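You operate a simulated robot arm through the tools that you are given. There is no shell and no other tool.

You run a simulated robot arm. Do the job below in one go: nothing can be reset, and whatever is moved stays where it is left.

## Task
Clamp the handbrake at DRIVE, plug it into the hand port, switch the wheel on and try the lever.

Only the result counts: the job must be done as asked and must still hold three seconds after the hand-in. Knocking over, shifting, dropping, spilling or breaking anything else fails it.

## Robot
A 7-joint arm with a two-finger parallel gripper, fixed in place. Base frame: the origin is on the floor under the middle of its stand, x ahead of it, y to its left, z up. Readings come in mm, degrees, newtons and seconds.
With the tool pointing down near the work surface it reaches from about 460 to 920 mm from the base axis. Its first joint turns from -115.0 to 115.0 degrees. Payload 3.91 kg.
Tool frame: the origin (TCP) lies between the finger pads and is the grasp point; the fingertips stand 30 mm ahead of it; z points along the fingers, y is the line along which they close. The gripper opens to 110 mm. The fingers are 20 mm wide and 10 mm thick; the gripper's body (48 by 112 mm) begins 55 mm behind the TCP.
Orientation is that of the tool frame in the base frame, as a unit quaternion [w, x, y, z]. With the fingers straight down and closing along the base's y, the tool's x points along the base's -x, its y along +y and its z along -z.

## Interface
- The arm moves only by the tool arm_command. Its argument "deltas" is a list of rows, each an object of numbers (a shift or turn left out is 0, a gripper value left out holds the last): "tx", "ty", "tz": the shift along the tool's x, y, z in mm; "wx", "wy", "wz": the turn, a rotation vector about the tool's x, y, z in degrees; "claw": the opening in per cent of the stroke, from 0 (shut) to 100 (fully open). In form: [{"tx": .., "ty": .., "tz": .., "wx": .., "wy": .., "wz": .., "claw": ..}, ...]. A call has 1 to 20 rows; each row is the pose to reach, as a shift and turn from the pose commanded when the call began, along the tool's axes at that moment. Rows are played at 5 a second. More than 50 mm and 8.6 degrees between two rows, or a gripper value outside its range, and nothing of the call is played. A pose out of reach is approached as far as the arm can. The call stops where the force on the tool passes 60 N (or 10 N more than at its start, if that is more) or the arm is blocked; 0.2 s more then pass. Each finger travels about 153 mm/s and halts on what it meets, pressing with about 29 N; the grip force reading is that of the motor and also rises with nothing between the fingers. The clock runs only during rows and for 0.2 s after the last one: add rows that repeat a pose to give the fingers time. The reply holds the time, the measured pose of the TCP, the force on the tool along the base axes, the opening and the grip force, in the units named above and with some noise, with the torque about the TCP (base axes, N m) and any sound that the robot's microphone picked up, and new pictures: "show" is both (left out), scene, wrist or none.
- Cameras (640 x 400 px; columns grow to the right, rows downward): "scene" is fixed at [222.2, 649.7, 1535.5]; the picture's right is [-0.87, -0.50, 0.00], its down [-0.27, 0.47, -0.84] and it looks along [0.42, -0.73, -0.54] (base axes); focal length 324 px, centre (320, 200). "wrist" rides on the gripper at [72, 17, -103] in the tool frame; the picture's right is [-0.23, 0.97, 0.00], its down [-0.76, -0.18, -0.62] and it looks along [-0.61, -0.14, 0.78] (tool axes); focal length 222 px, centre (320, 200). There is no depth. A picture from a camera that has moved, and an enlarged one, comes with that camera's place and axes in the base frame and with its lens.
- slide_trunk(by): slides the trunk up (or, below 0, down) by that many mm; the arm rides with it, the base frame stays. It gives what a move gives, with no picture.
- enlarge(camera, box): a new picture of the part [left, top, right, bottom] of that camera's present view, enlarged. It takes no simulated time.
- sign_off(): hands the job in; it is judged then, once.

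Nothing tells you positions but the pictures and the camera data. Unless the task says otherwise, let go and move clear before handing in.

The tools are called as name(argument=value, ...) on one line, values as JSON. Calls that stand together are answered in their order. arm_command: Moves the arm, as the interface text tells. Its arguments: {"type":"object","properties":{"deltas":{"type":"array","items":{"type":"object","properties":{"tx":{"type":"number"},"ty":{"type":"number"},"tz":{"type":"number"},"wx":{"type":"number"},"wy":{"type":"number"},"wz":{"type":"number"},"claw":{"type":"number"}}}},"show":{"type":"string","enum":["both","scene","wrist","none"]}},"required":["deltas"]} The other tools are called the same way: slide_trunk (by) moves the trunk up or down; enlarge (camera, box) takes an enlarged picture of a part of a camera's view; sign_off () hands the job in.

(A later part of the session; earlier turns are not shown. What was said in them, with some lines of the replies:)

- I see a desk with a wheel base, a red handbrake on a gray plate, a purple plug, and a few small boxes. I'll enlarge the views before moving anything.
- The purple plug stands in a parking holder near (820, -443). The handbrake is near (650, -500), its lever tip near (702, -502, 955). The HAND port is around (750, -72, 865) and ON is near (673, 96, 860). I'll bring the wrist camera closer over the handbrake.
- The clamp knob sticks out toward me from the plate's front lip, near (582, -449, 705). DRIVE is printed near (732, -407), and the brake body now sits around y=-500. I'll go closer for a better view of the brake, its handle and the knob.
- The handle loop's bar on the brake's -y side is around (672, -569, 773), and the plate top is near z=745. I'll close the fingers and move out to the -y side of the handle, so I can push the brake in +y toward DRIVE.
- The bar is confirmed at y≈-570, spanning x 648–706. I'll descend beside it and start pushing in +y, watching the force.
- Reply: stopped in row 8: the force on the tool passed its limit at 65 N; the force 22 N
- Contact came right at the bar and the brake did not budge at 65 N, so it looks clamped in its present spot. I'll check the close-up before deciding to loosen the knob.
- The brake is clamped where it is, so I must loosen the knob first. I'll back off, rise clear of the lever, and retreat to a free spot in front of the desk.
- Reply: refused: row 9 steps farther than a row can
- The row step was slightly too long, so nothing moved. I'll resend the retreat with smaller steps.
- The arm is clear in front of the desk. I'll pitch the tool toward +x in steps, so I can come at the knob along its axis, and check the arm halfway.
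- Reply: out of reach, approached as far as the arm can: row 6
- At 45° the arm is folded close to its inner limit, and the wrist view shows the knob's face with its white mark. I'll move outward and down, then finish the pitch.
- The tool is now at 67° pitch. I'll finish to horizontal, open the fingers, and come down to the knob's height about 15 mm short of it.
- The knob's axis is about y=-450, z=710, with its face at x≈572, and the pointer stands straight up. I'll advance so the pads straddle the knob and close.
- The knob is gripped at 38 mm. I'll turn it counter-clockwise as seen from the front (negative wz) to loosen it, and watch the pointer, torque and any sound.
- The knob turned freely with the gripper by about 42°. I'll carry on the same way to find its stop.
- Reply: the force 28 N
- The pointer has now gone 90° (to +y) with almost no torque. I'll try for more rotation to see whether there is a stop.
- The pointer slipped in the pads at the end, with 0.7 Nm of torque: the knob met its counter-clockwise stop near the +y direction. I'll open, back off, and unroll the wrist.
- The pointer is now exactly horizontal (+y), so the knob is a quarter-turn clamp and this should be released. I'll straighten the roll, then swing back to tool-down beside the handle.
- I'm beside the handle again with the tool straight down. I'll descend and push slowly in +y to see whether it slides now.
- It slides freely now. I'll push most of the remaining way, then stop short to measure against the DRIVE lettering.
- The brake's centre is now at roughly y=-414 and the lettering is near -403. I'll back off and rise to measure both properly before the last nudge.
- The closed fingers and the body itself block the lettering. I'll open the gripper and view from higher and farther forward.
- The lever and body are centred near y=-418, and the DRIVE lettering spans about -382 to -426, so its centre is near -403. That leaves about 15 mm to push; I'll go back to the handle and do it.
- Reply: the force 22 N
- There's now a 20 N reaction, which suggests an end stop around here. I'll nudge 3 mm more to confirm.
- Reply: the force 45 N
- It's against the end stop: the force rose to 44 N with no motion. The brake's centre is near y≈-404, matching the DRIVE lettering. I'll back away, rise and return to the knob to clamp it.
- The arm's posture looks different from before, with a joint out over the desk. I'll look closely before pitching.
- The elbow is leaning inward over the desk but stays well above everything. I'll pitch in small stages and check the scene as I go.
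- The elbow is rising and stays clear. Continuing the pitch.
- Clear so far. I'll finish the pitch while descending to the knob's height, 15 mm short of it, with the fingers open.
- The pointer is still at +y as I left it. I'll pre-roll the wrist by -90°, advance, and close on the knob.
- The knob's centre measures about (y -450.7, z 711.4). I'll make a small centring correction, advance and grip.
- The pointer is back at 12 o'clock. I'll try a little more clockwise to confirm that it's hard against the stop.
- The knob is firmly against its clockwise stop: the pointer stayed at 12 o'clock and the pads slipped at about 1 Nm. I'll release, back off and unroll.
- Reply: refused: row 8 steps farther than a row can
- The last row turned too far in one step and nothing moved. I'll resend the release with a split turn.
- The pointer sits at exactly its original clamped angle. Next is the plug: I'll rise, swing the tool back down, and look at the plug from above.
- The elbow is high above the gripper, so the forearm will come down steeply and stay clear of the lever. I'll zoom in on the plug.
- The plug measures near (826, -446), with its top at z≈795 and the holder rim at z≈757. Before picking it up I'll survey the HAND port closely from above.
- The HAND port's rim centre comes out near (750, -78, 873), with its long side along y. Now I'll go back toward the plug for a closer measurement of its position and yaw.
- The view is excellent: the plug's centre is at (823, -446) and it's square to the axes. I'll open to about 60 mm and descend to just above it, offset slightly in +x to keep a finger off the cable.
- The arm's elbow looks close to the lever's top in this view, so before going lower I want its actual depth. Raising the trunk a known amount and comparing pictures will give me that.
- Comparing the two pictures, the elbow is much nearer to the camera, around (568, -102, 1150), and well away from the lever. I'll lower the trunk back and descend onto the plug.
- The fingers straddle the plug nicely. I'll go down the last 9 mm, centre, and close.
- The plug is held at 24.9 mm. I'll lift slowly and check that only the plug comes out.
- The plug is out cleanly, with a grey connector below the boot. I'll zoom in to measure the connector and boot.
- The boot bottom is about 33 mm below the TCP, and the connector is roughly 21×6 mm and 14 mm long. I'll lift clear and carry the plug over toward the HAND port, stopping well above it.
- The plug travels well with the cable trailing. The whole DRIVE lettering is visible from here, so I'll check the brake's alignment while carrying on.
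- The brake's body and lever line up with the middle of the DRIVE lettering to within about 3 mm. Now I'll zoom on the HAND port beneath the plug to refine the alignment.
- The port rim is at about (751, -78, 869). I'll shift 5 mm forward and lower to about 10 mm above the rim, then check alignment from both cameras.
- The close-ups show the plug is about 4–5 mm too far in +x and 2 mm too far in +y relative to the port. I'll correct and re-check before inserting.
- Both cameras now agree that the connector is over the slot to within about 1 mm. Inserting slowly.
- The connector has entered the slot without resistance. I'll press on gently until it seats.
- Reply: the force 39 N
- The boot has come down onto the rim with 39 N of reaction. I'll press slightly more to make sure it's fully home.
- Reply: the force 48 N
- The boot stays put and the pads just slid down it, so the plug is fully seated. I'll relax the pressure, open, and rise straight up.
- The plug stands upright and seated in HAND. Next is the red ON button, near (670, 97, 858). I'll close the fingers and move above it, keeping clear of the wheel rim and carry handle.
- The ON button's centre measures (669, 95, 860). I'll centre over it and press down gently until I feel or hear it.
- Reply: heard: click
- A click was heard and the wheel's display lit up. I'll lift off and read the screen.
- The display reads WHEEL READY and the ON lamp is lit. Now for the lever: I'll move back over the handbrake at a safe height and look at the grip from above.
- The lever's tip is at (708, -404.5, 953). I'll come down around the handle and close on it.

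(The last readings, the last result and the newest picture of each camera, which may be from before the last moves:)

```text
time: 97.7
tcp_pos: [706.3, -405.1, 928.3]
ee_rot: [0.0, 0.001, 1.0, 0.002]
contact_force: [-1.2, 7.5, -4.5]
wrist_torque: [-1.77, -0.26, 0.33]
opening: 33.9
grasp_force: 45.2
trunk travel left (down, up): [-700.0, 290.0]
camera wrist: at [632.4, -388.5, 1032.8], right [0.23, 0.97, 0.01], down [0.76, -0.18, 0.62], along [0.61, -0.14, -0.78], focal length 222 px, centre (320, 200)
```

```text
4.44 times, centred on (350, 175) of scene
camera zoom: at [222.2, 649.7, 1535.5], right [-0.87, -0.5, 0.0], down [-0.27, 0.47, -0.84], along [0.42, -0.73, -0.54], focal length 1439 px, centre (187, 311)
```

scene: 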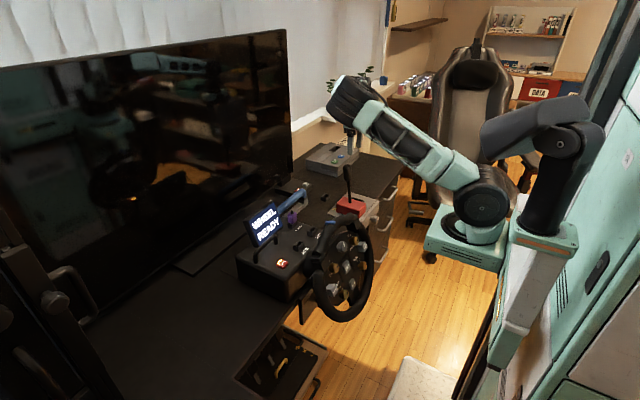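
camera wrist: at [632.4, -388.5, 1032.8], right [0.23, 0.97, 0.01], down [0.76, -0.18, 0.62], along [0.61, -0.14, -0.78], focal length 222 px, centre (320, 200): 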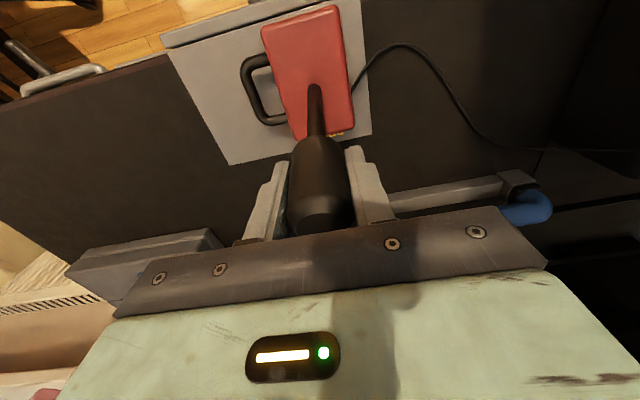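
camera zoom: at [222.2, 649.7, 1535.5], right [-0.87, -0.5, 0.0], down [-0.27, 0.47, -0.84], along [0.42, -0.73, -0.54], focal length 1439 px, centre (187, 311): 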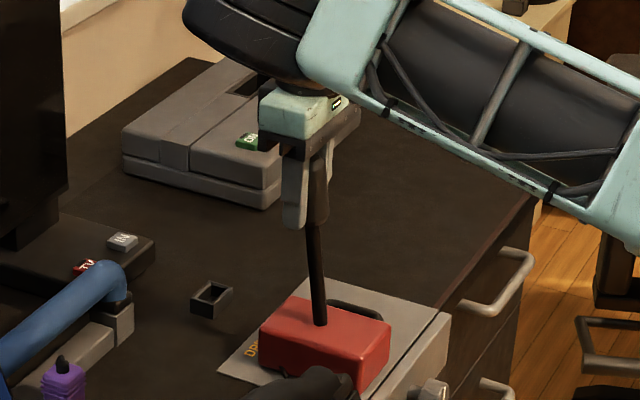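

The handle is held at 34 mm. I'll pull it toward the driver (-x) along its arc and watch the force, sound and display.

arm_command(deltas=[{"tx": 6, "tz": -1}, {"tx": 12, "tz": -1.5}, {"tx": 18, "tz": -2}, {"tx": 24, "tz": -2}, {"tx": 30, "tz": -2}, {"tx": 36, "tz": -2}, {"tx": 42, "tz": -1.5}, {"tx": 42, "tz": -1.5}], show="scene")

enlarge(camera="scene", box=[240, 130, 400, 250])

```text
time: 99.5
tcp_pos: [665.0, -405.8, 929.3]
ee_rot: [0.0, 0.002, 1.0, 0.003]
contact_force: [16.0, 8.3, -8.5]
wrist_torque: [-1.97, -1.71, 0.44]
opening: 33.9
grasp_force: 44.7
trunk travel left (down, up): [-700.0, 290.0]
```

scene: 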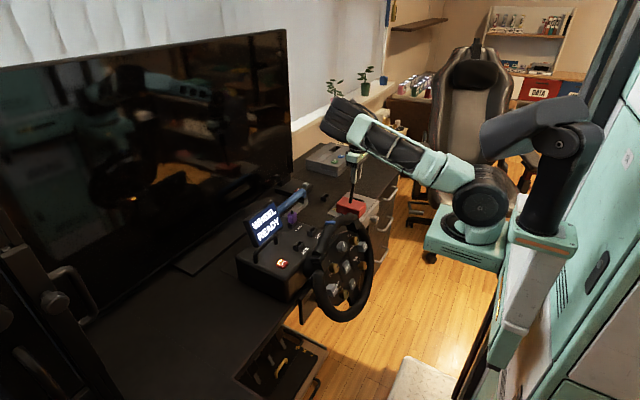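

```text
3.33 times, centred on (320, 190) of scene
camera zoom: at [222.2, 649.7, 1535.5], right [-0.87, -0.5, 0.0], down [-0.27, 0.47, -0.84], along [0.42, -0.73, -0.54], focal length 1079 px, centre (320, 233)
```

zoom: 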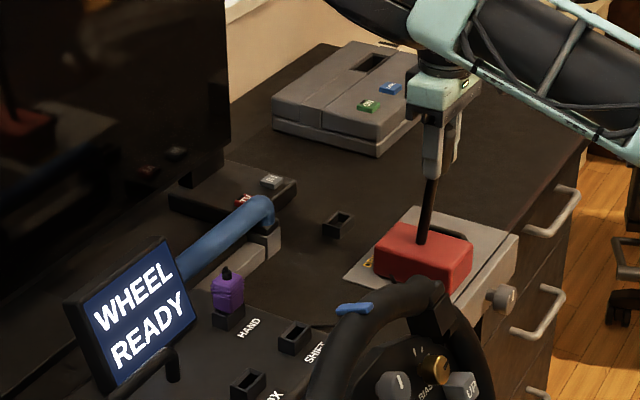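

The lever follows against a spring of about 16 N, with no message yet. I'll pull further along the arc.

arm_command(deltas=[{"tx": 6, "tz": 0.5}, {"tx": 12, "tz": 1}, {"tx": 18, "tz": 2}, {"tx": 24, "tz": 3.5}, {"tx": 30, "tz": 5}, {"tx": 36, "tz": 7}, {"tx": 42, "tz": 9}, {"tx": 42, "tz": 9}], show="scene")

enlarge(camera="scene", box=[240, 130, 400, 250])

```text
time: 101.3
tcp_pos: [621.3, -405.1, 920.1]
ee_rot: [0.001, 0.001, 1.0, 0.002]
contact_force: [21.7, 1.9, -11.3]
wrist_torque: [-0.94, -0.9, -0.09]
opening: 33.7
grasp_force: 45.1
trunk travel left (down, up): [-700.0, 290.0]
```

scene: 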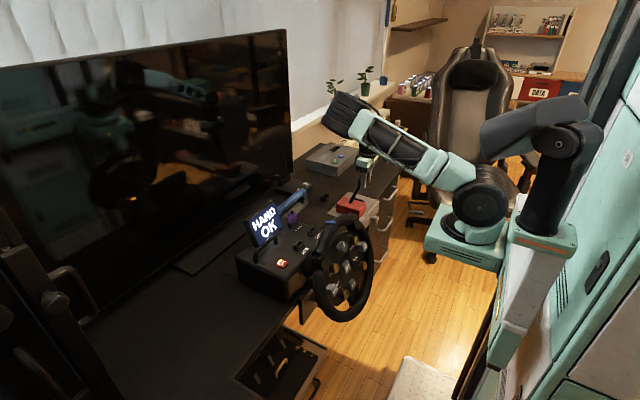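

```text
3.33 times, centred on (320, 190) of scene
camera zoom: at [222.2, 649.7, 1535.5], right [-0.87, -0.5, 0.0], down [-0.27, 0.47, -0.84], along [0.42, -0.73, -0.54], focal length 1079 px, centre (320, 233)
```

zoom: 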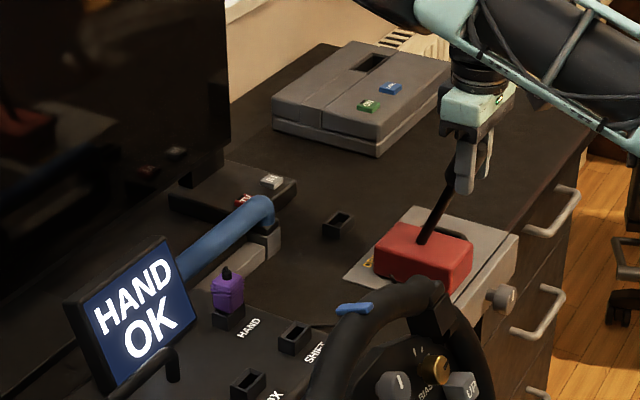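

The display now shows HAND OK. I'll ease the lever back to its rest position, release, and rise clear.

arm_command(deltas=[{"tx": -8, "tz": -2.5}, {"tx": -16, "tz": -4.5}, {"tx": -24, "tz": -6.5}, {"tx": -32, "tz": -8}, {"tx": -40, "tz": -9}, {"tx": -48, "tz": -10}, {"tx": -56, "tz": -10.5}, {"tx": -64, "tz": -10.5}, {"tx": -72, "tz": -10}, {"tx": -80, "tz": -9}, {"tx": -84, "tz": -8.5}, {"tx": -84, "tz": -8.5}], show="scene")

enlarge(camera="scene", box=[240, 130, 400, 250])

```text
time: 103.9
tcp_pos: [703.6, -405.1, 930.2]
ee_rot: [0.0, 0.002, 1.0, 0.002]
contact_force: [-27.8, -1.4, 2.7]
wrist_torque: [-1.53, -0.03, 0.63]
opening: 34.1
grasp_force: 44.4
trunk travel left (down, up): [-700.0, 290.0]
```

scene: 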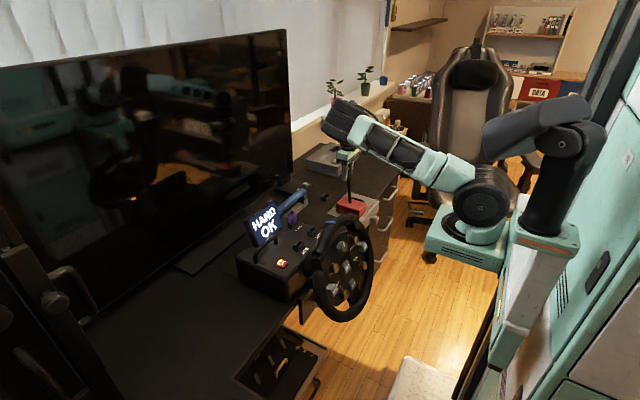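

```text
3.33 times, centred on (320, 190) of scene
camera zoom: at [222.2, 649.7, 1535.5], right [-0.87, -0.5, 0.0], down [-0.27, 0.47, -0.84], along [0.42, -0.73, -0.54], focal length 1079 px, centre (320, 233)
```

zoom: 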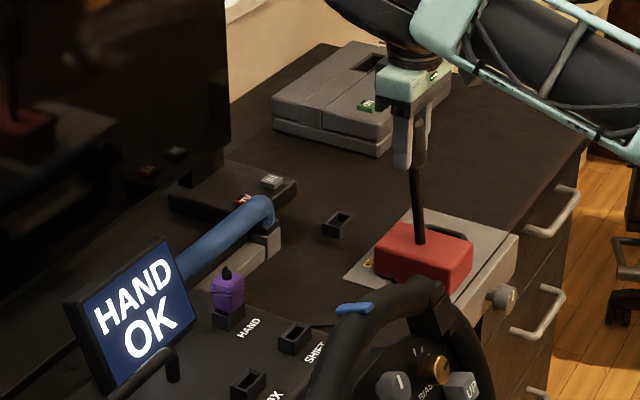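

HAND OK stays on with the lever back at rest. I'll relax the push, open, and rise straight up.

arm_command(deltas=[{"tx": 2}, {"tx": 3}, {"tx": 3, "claw": 60}, {"tx": 3, "claw": 60}, {"tx": 3, "tz": -30, "claw": 60}, {"tx": 3, "tz": -70}, {"tx": 3, "tz": -110}, {"tx": 3, "tz": -150}, {"tx": 3, "tz": -150}], show="both")

enlarge(camera="scene", box=[230, 140, 410, 270])

enlarge(camera="scene", box=[320, 160, 400, 220])

enlarge(camera="wrist", box=[220, 30, 420, 190])

```text
time: 105.9
tcp_pos: [703.4, -405.9, 1081.5]
ee_rot: [0.0, 0.002, 1.0, 0.002]
contact_force: [0.6, 0.0, -0.1]
wrist_torque: [0.01, 0.02, 0.02]
opening: 65.9
grasp_force: 0.0
trunk travel left (down, up): [-700.0, 290.0]
camera wrist: at [629.2, -389.0, 1186.0], right [0.23, 0.97, 0.01], down [0.76, -0.18, 0.62], along [0.61, -0.14, -0.78], focal length 222 px, centre (320, 200)
```

scene: 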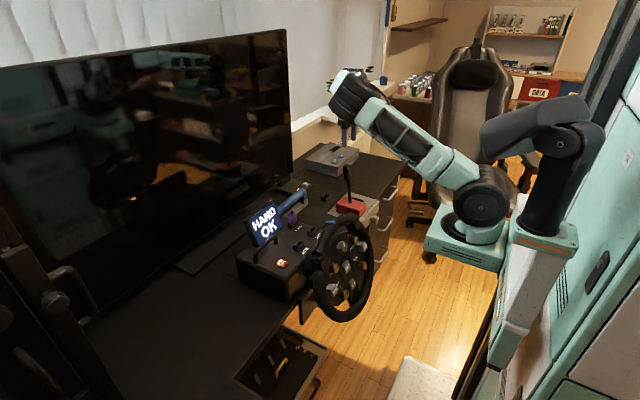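
wrist: 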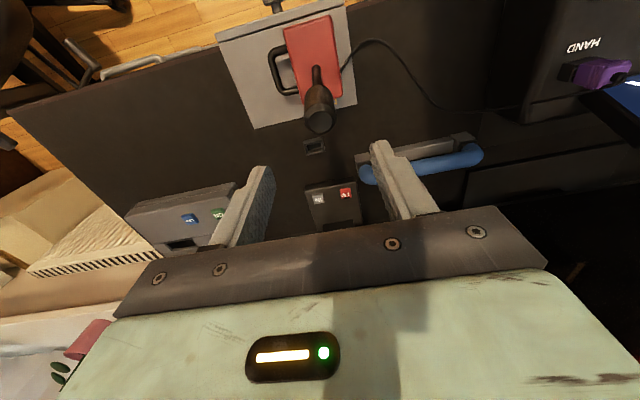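

```text
3.08 times, centred on (320, 205) of scene
camera zoom: at [222.2, 649.7, 1535.5], right [-0.87, -0.5, 0.0], down [-0.27, 0.47, -0.84], along [0.42, -0.73, -0.54], focal length 996 px, centre (320, 185)
```

zoom: 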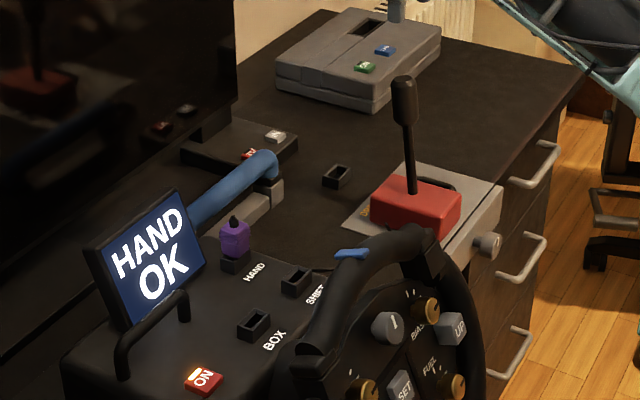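

```text
6.67 times, centred on (360, 190) of scene
camera zoom: at [222.2, 649.7, 1535.5], right [-0.87, -0.5, 0.0], down [-0.27, 0.47, -0.84], along [0.42, -0.73, -0.54], focal length 2158 px, centre (53, 267)
```

zoom: 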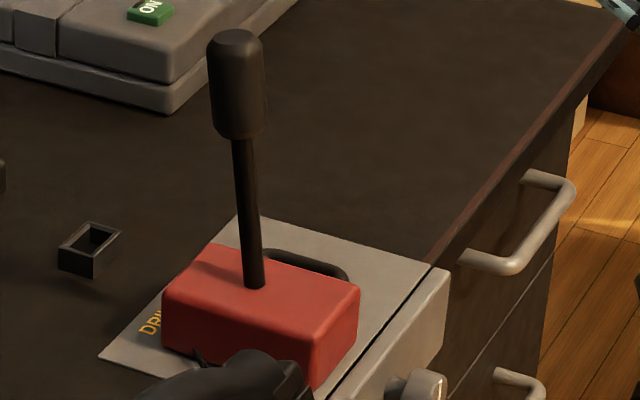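

```text
2.50 times, centred on (320, 110) of wrist
camera zoom: at [629.2, -389.0, 1186.0], right [0.23, 0.97, 0.01], down [0.76, -0.18, 0.62], along [0.61, -0.14, -0.78], focal length 555 px, centre (320, 425)
```

zoom: 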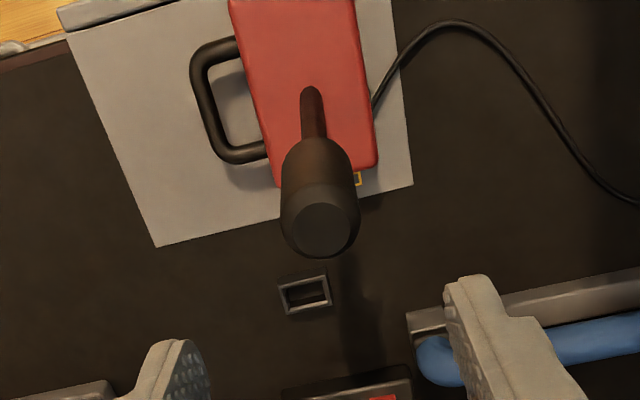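

Everything holds: HAND OK is displayed, the ON lamp is lit, the plug is seated, the brake is centred on DRIVE, the knob is at its clamped mark, and the lever is at rest. I'll retreat to a clear pose and take a last look.

arm_command(deltas=[{"tz": -40}, {"tx": 45, "tz": -60}, {"tx": 90, "tz": -60}, {"tx": 135, "tz": -60}, {"tx": 170, "tz": -60}, {"tx": 170, "tz": -60}, {"tx": 170, "tz": -60}], show="both")

enlarge(camera="scene", box=[230, 140, 410, 270])

enlarge(camera="wrist", box=[230, 80, 420, 220])

```text
time: 107.5
tcp_pos: [534.2, -403.3, 1138.6]
ee_rot: [0.0, 0.0, 1.0, 0.003]
contact_force: [-0.2, -0.1, 0.1]
wrist_torque: [-0.04, 0.01, -0.01]
opening: 66.0
grasp_force: 0.0
trunk travel left (down, up): [-700.0, 290.0]
camera wrist: at [460.2, -386.8, 1243.7], right [0.23, 0.97, 0.01], down [0.76, -0.18, 0.62], along [0.61, -0.14, -0.78], focal length 222 px, centre (320, 200)
```

scene: 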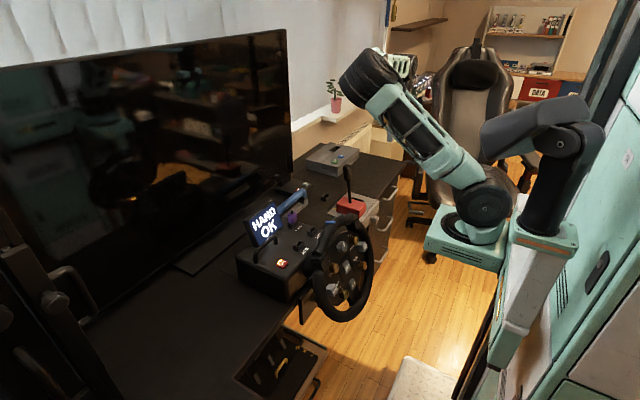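
wrist: 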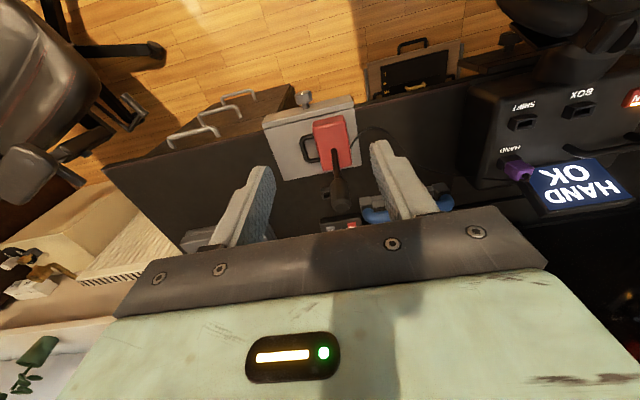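

```text
3.08 times, centred on (320, 205) of scene
camera zoom: at [222.2, 649.7, 1535.5], right [-0.87, -0.5, 0.0], down [-0.27, 0.47, -0.84], along [0.42, -0.73, -0.54], focal length 996 px, centre (320, 185)
```

zoom: 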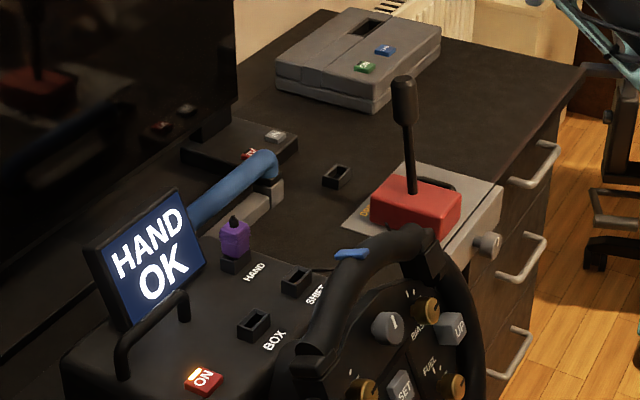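

```text
2.86 times, centred on (325, 150) of wrist
camera zoom: at [460.2, -386.8, 1243.7], right [0.23, 0.97, 0.01], down [0.76, -0.18, 0.62], along [0.61, -0.14, -0.78], focal length 635 px, centre (306, 343)
```

zoom: 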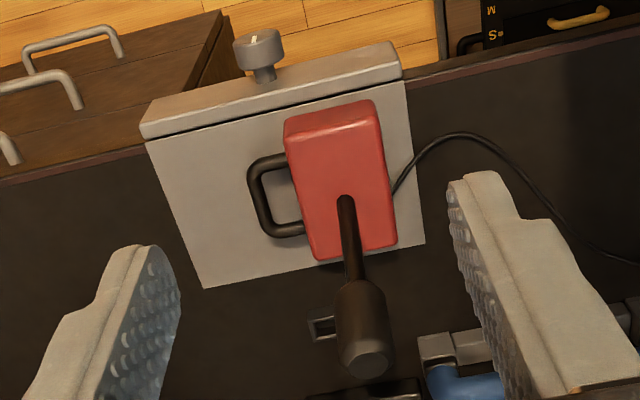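

The last look confirms it: the brake sits at DRIVE with the knob mark upright, the plug is in HAND, the ON lamp is lit, the display reads HAND OK, and the arm is clear. Handing in.

sign_off()

```text
The job is handed in.
```

The handbrake is clamped at DRIVE and plugged into the HAND port. The wheel is switched on, and the lever test came up **HAND OK** on the display. The job is handed in.

- **Clamp:** The brake was clamped away from DRIVE, so I loosened the knob a quarter turn. I slid the brake to its end stop and tightened the knob back to its original mark. The brake lines up with the middle of the DRIVE lettering to within about 3 mm. I didn't push on it again after tightening, but it didn't shift when I pulled the lever.
- **Plug:** It went from its parking holder into HAND and stayed upright and seated after I let go.
- **Wheel:** The ON button clicked, its lamp lit, and the display read WHEEL READY.
- **Lever:** I pulled it toward the driver until the display changed to HAND OK, then eased it back to rest. The message stayed on.

I saw nothing else moved or knocked over, and the arm is clear of the desk with the gripper open.
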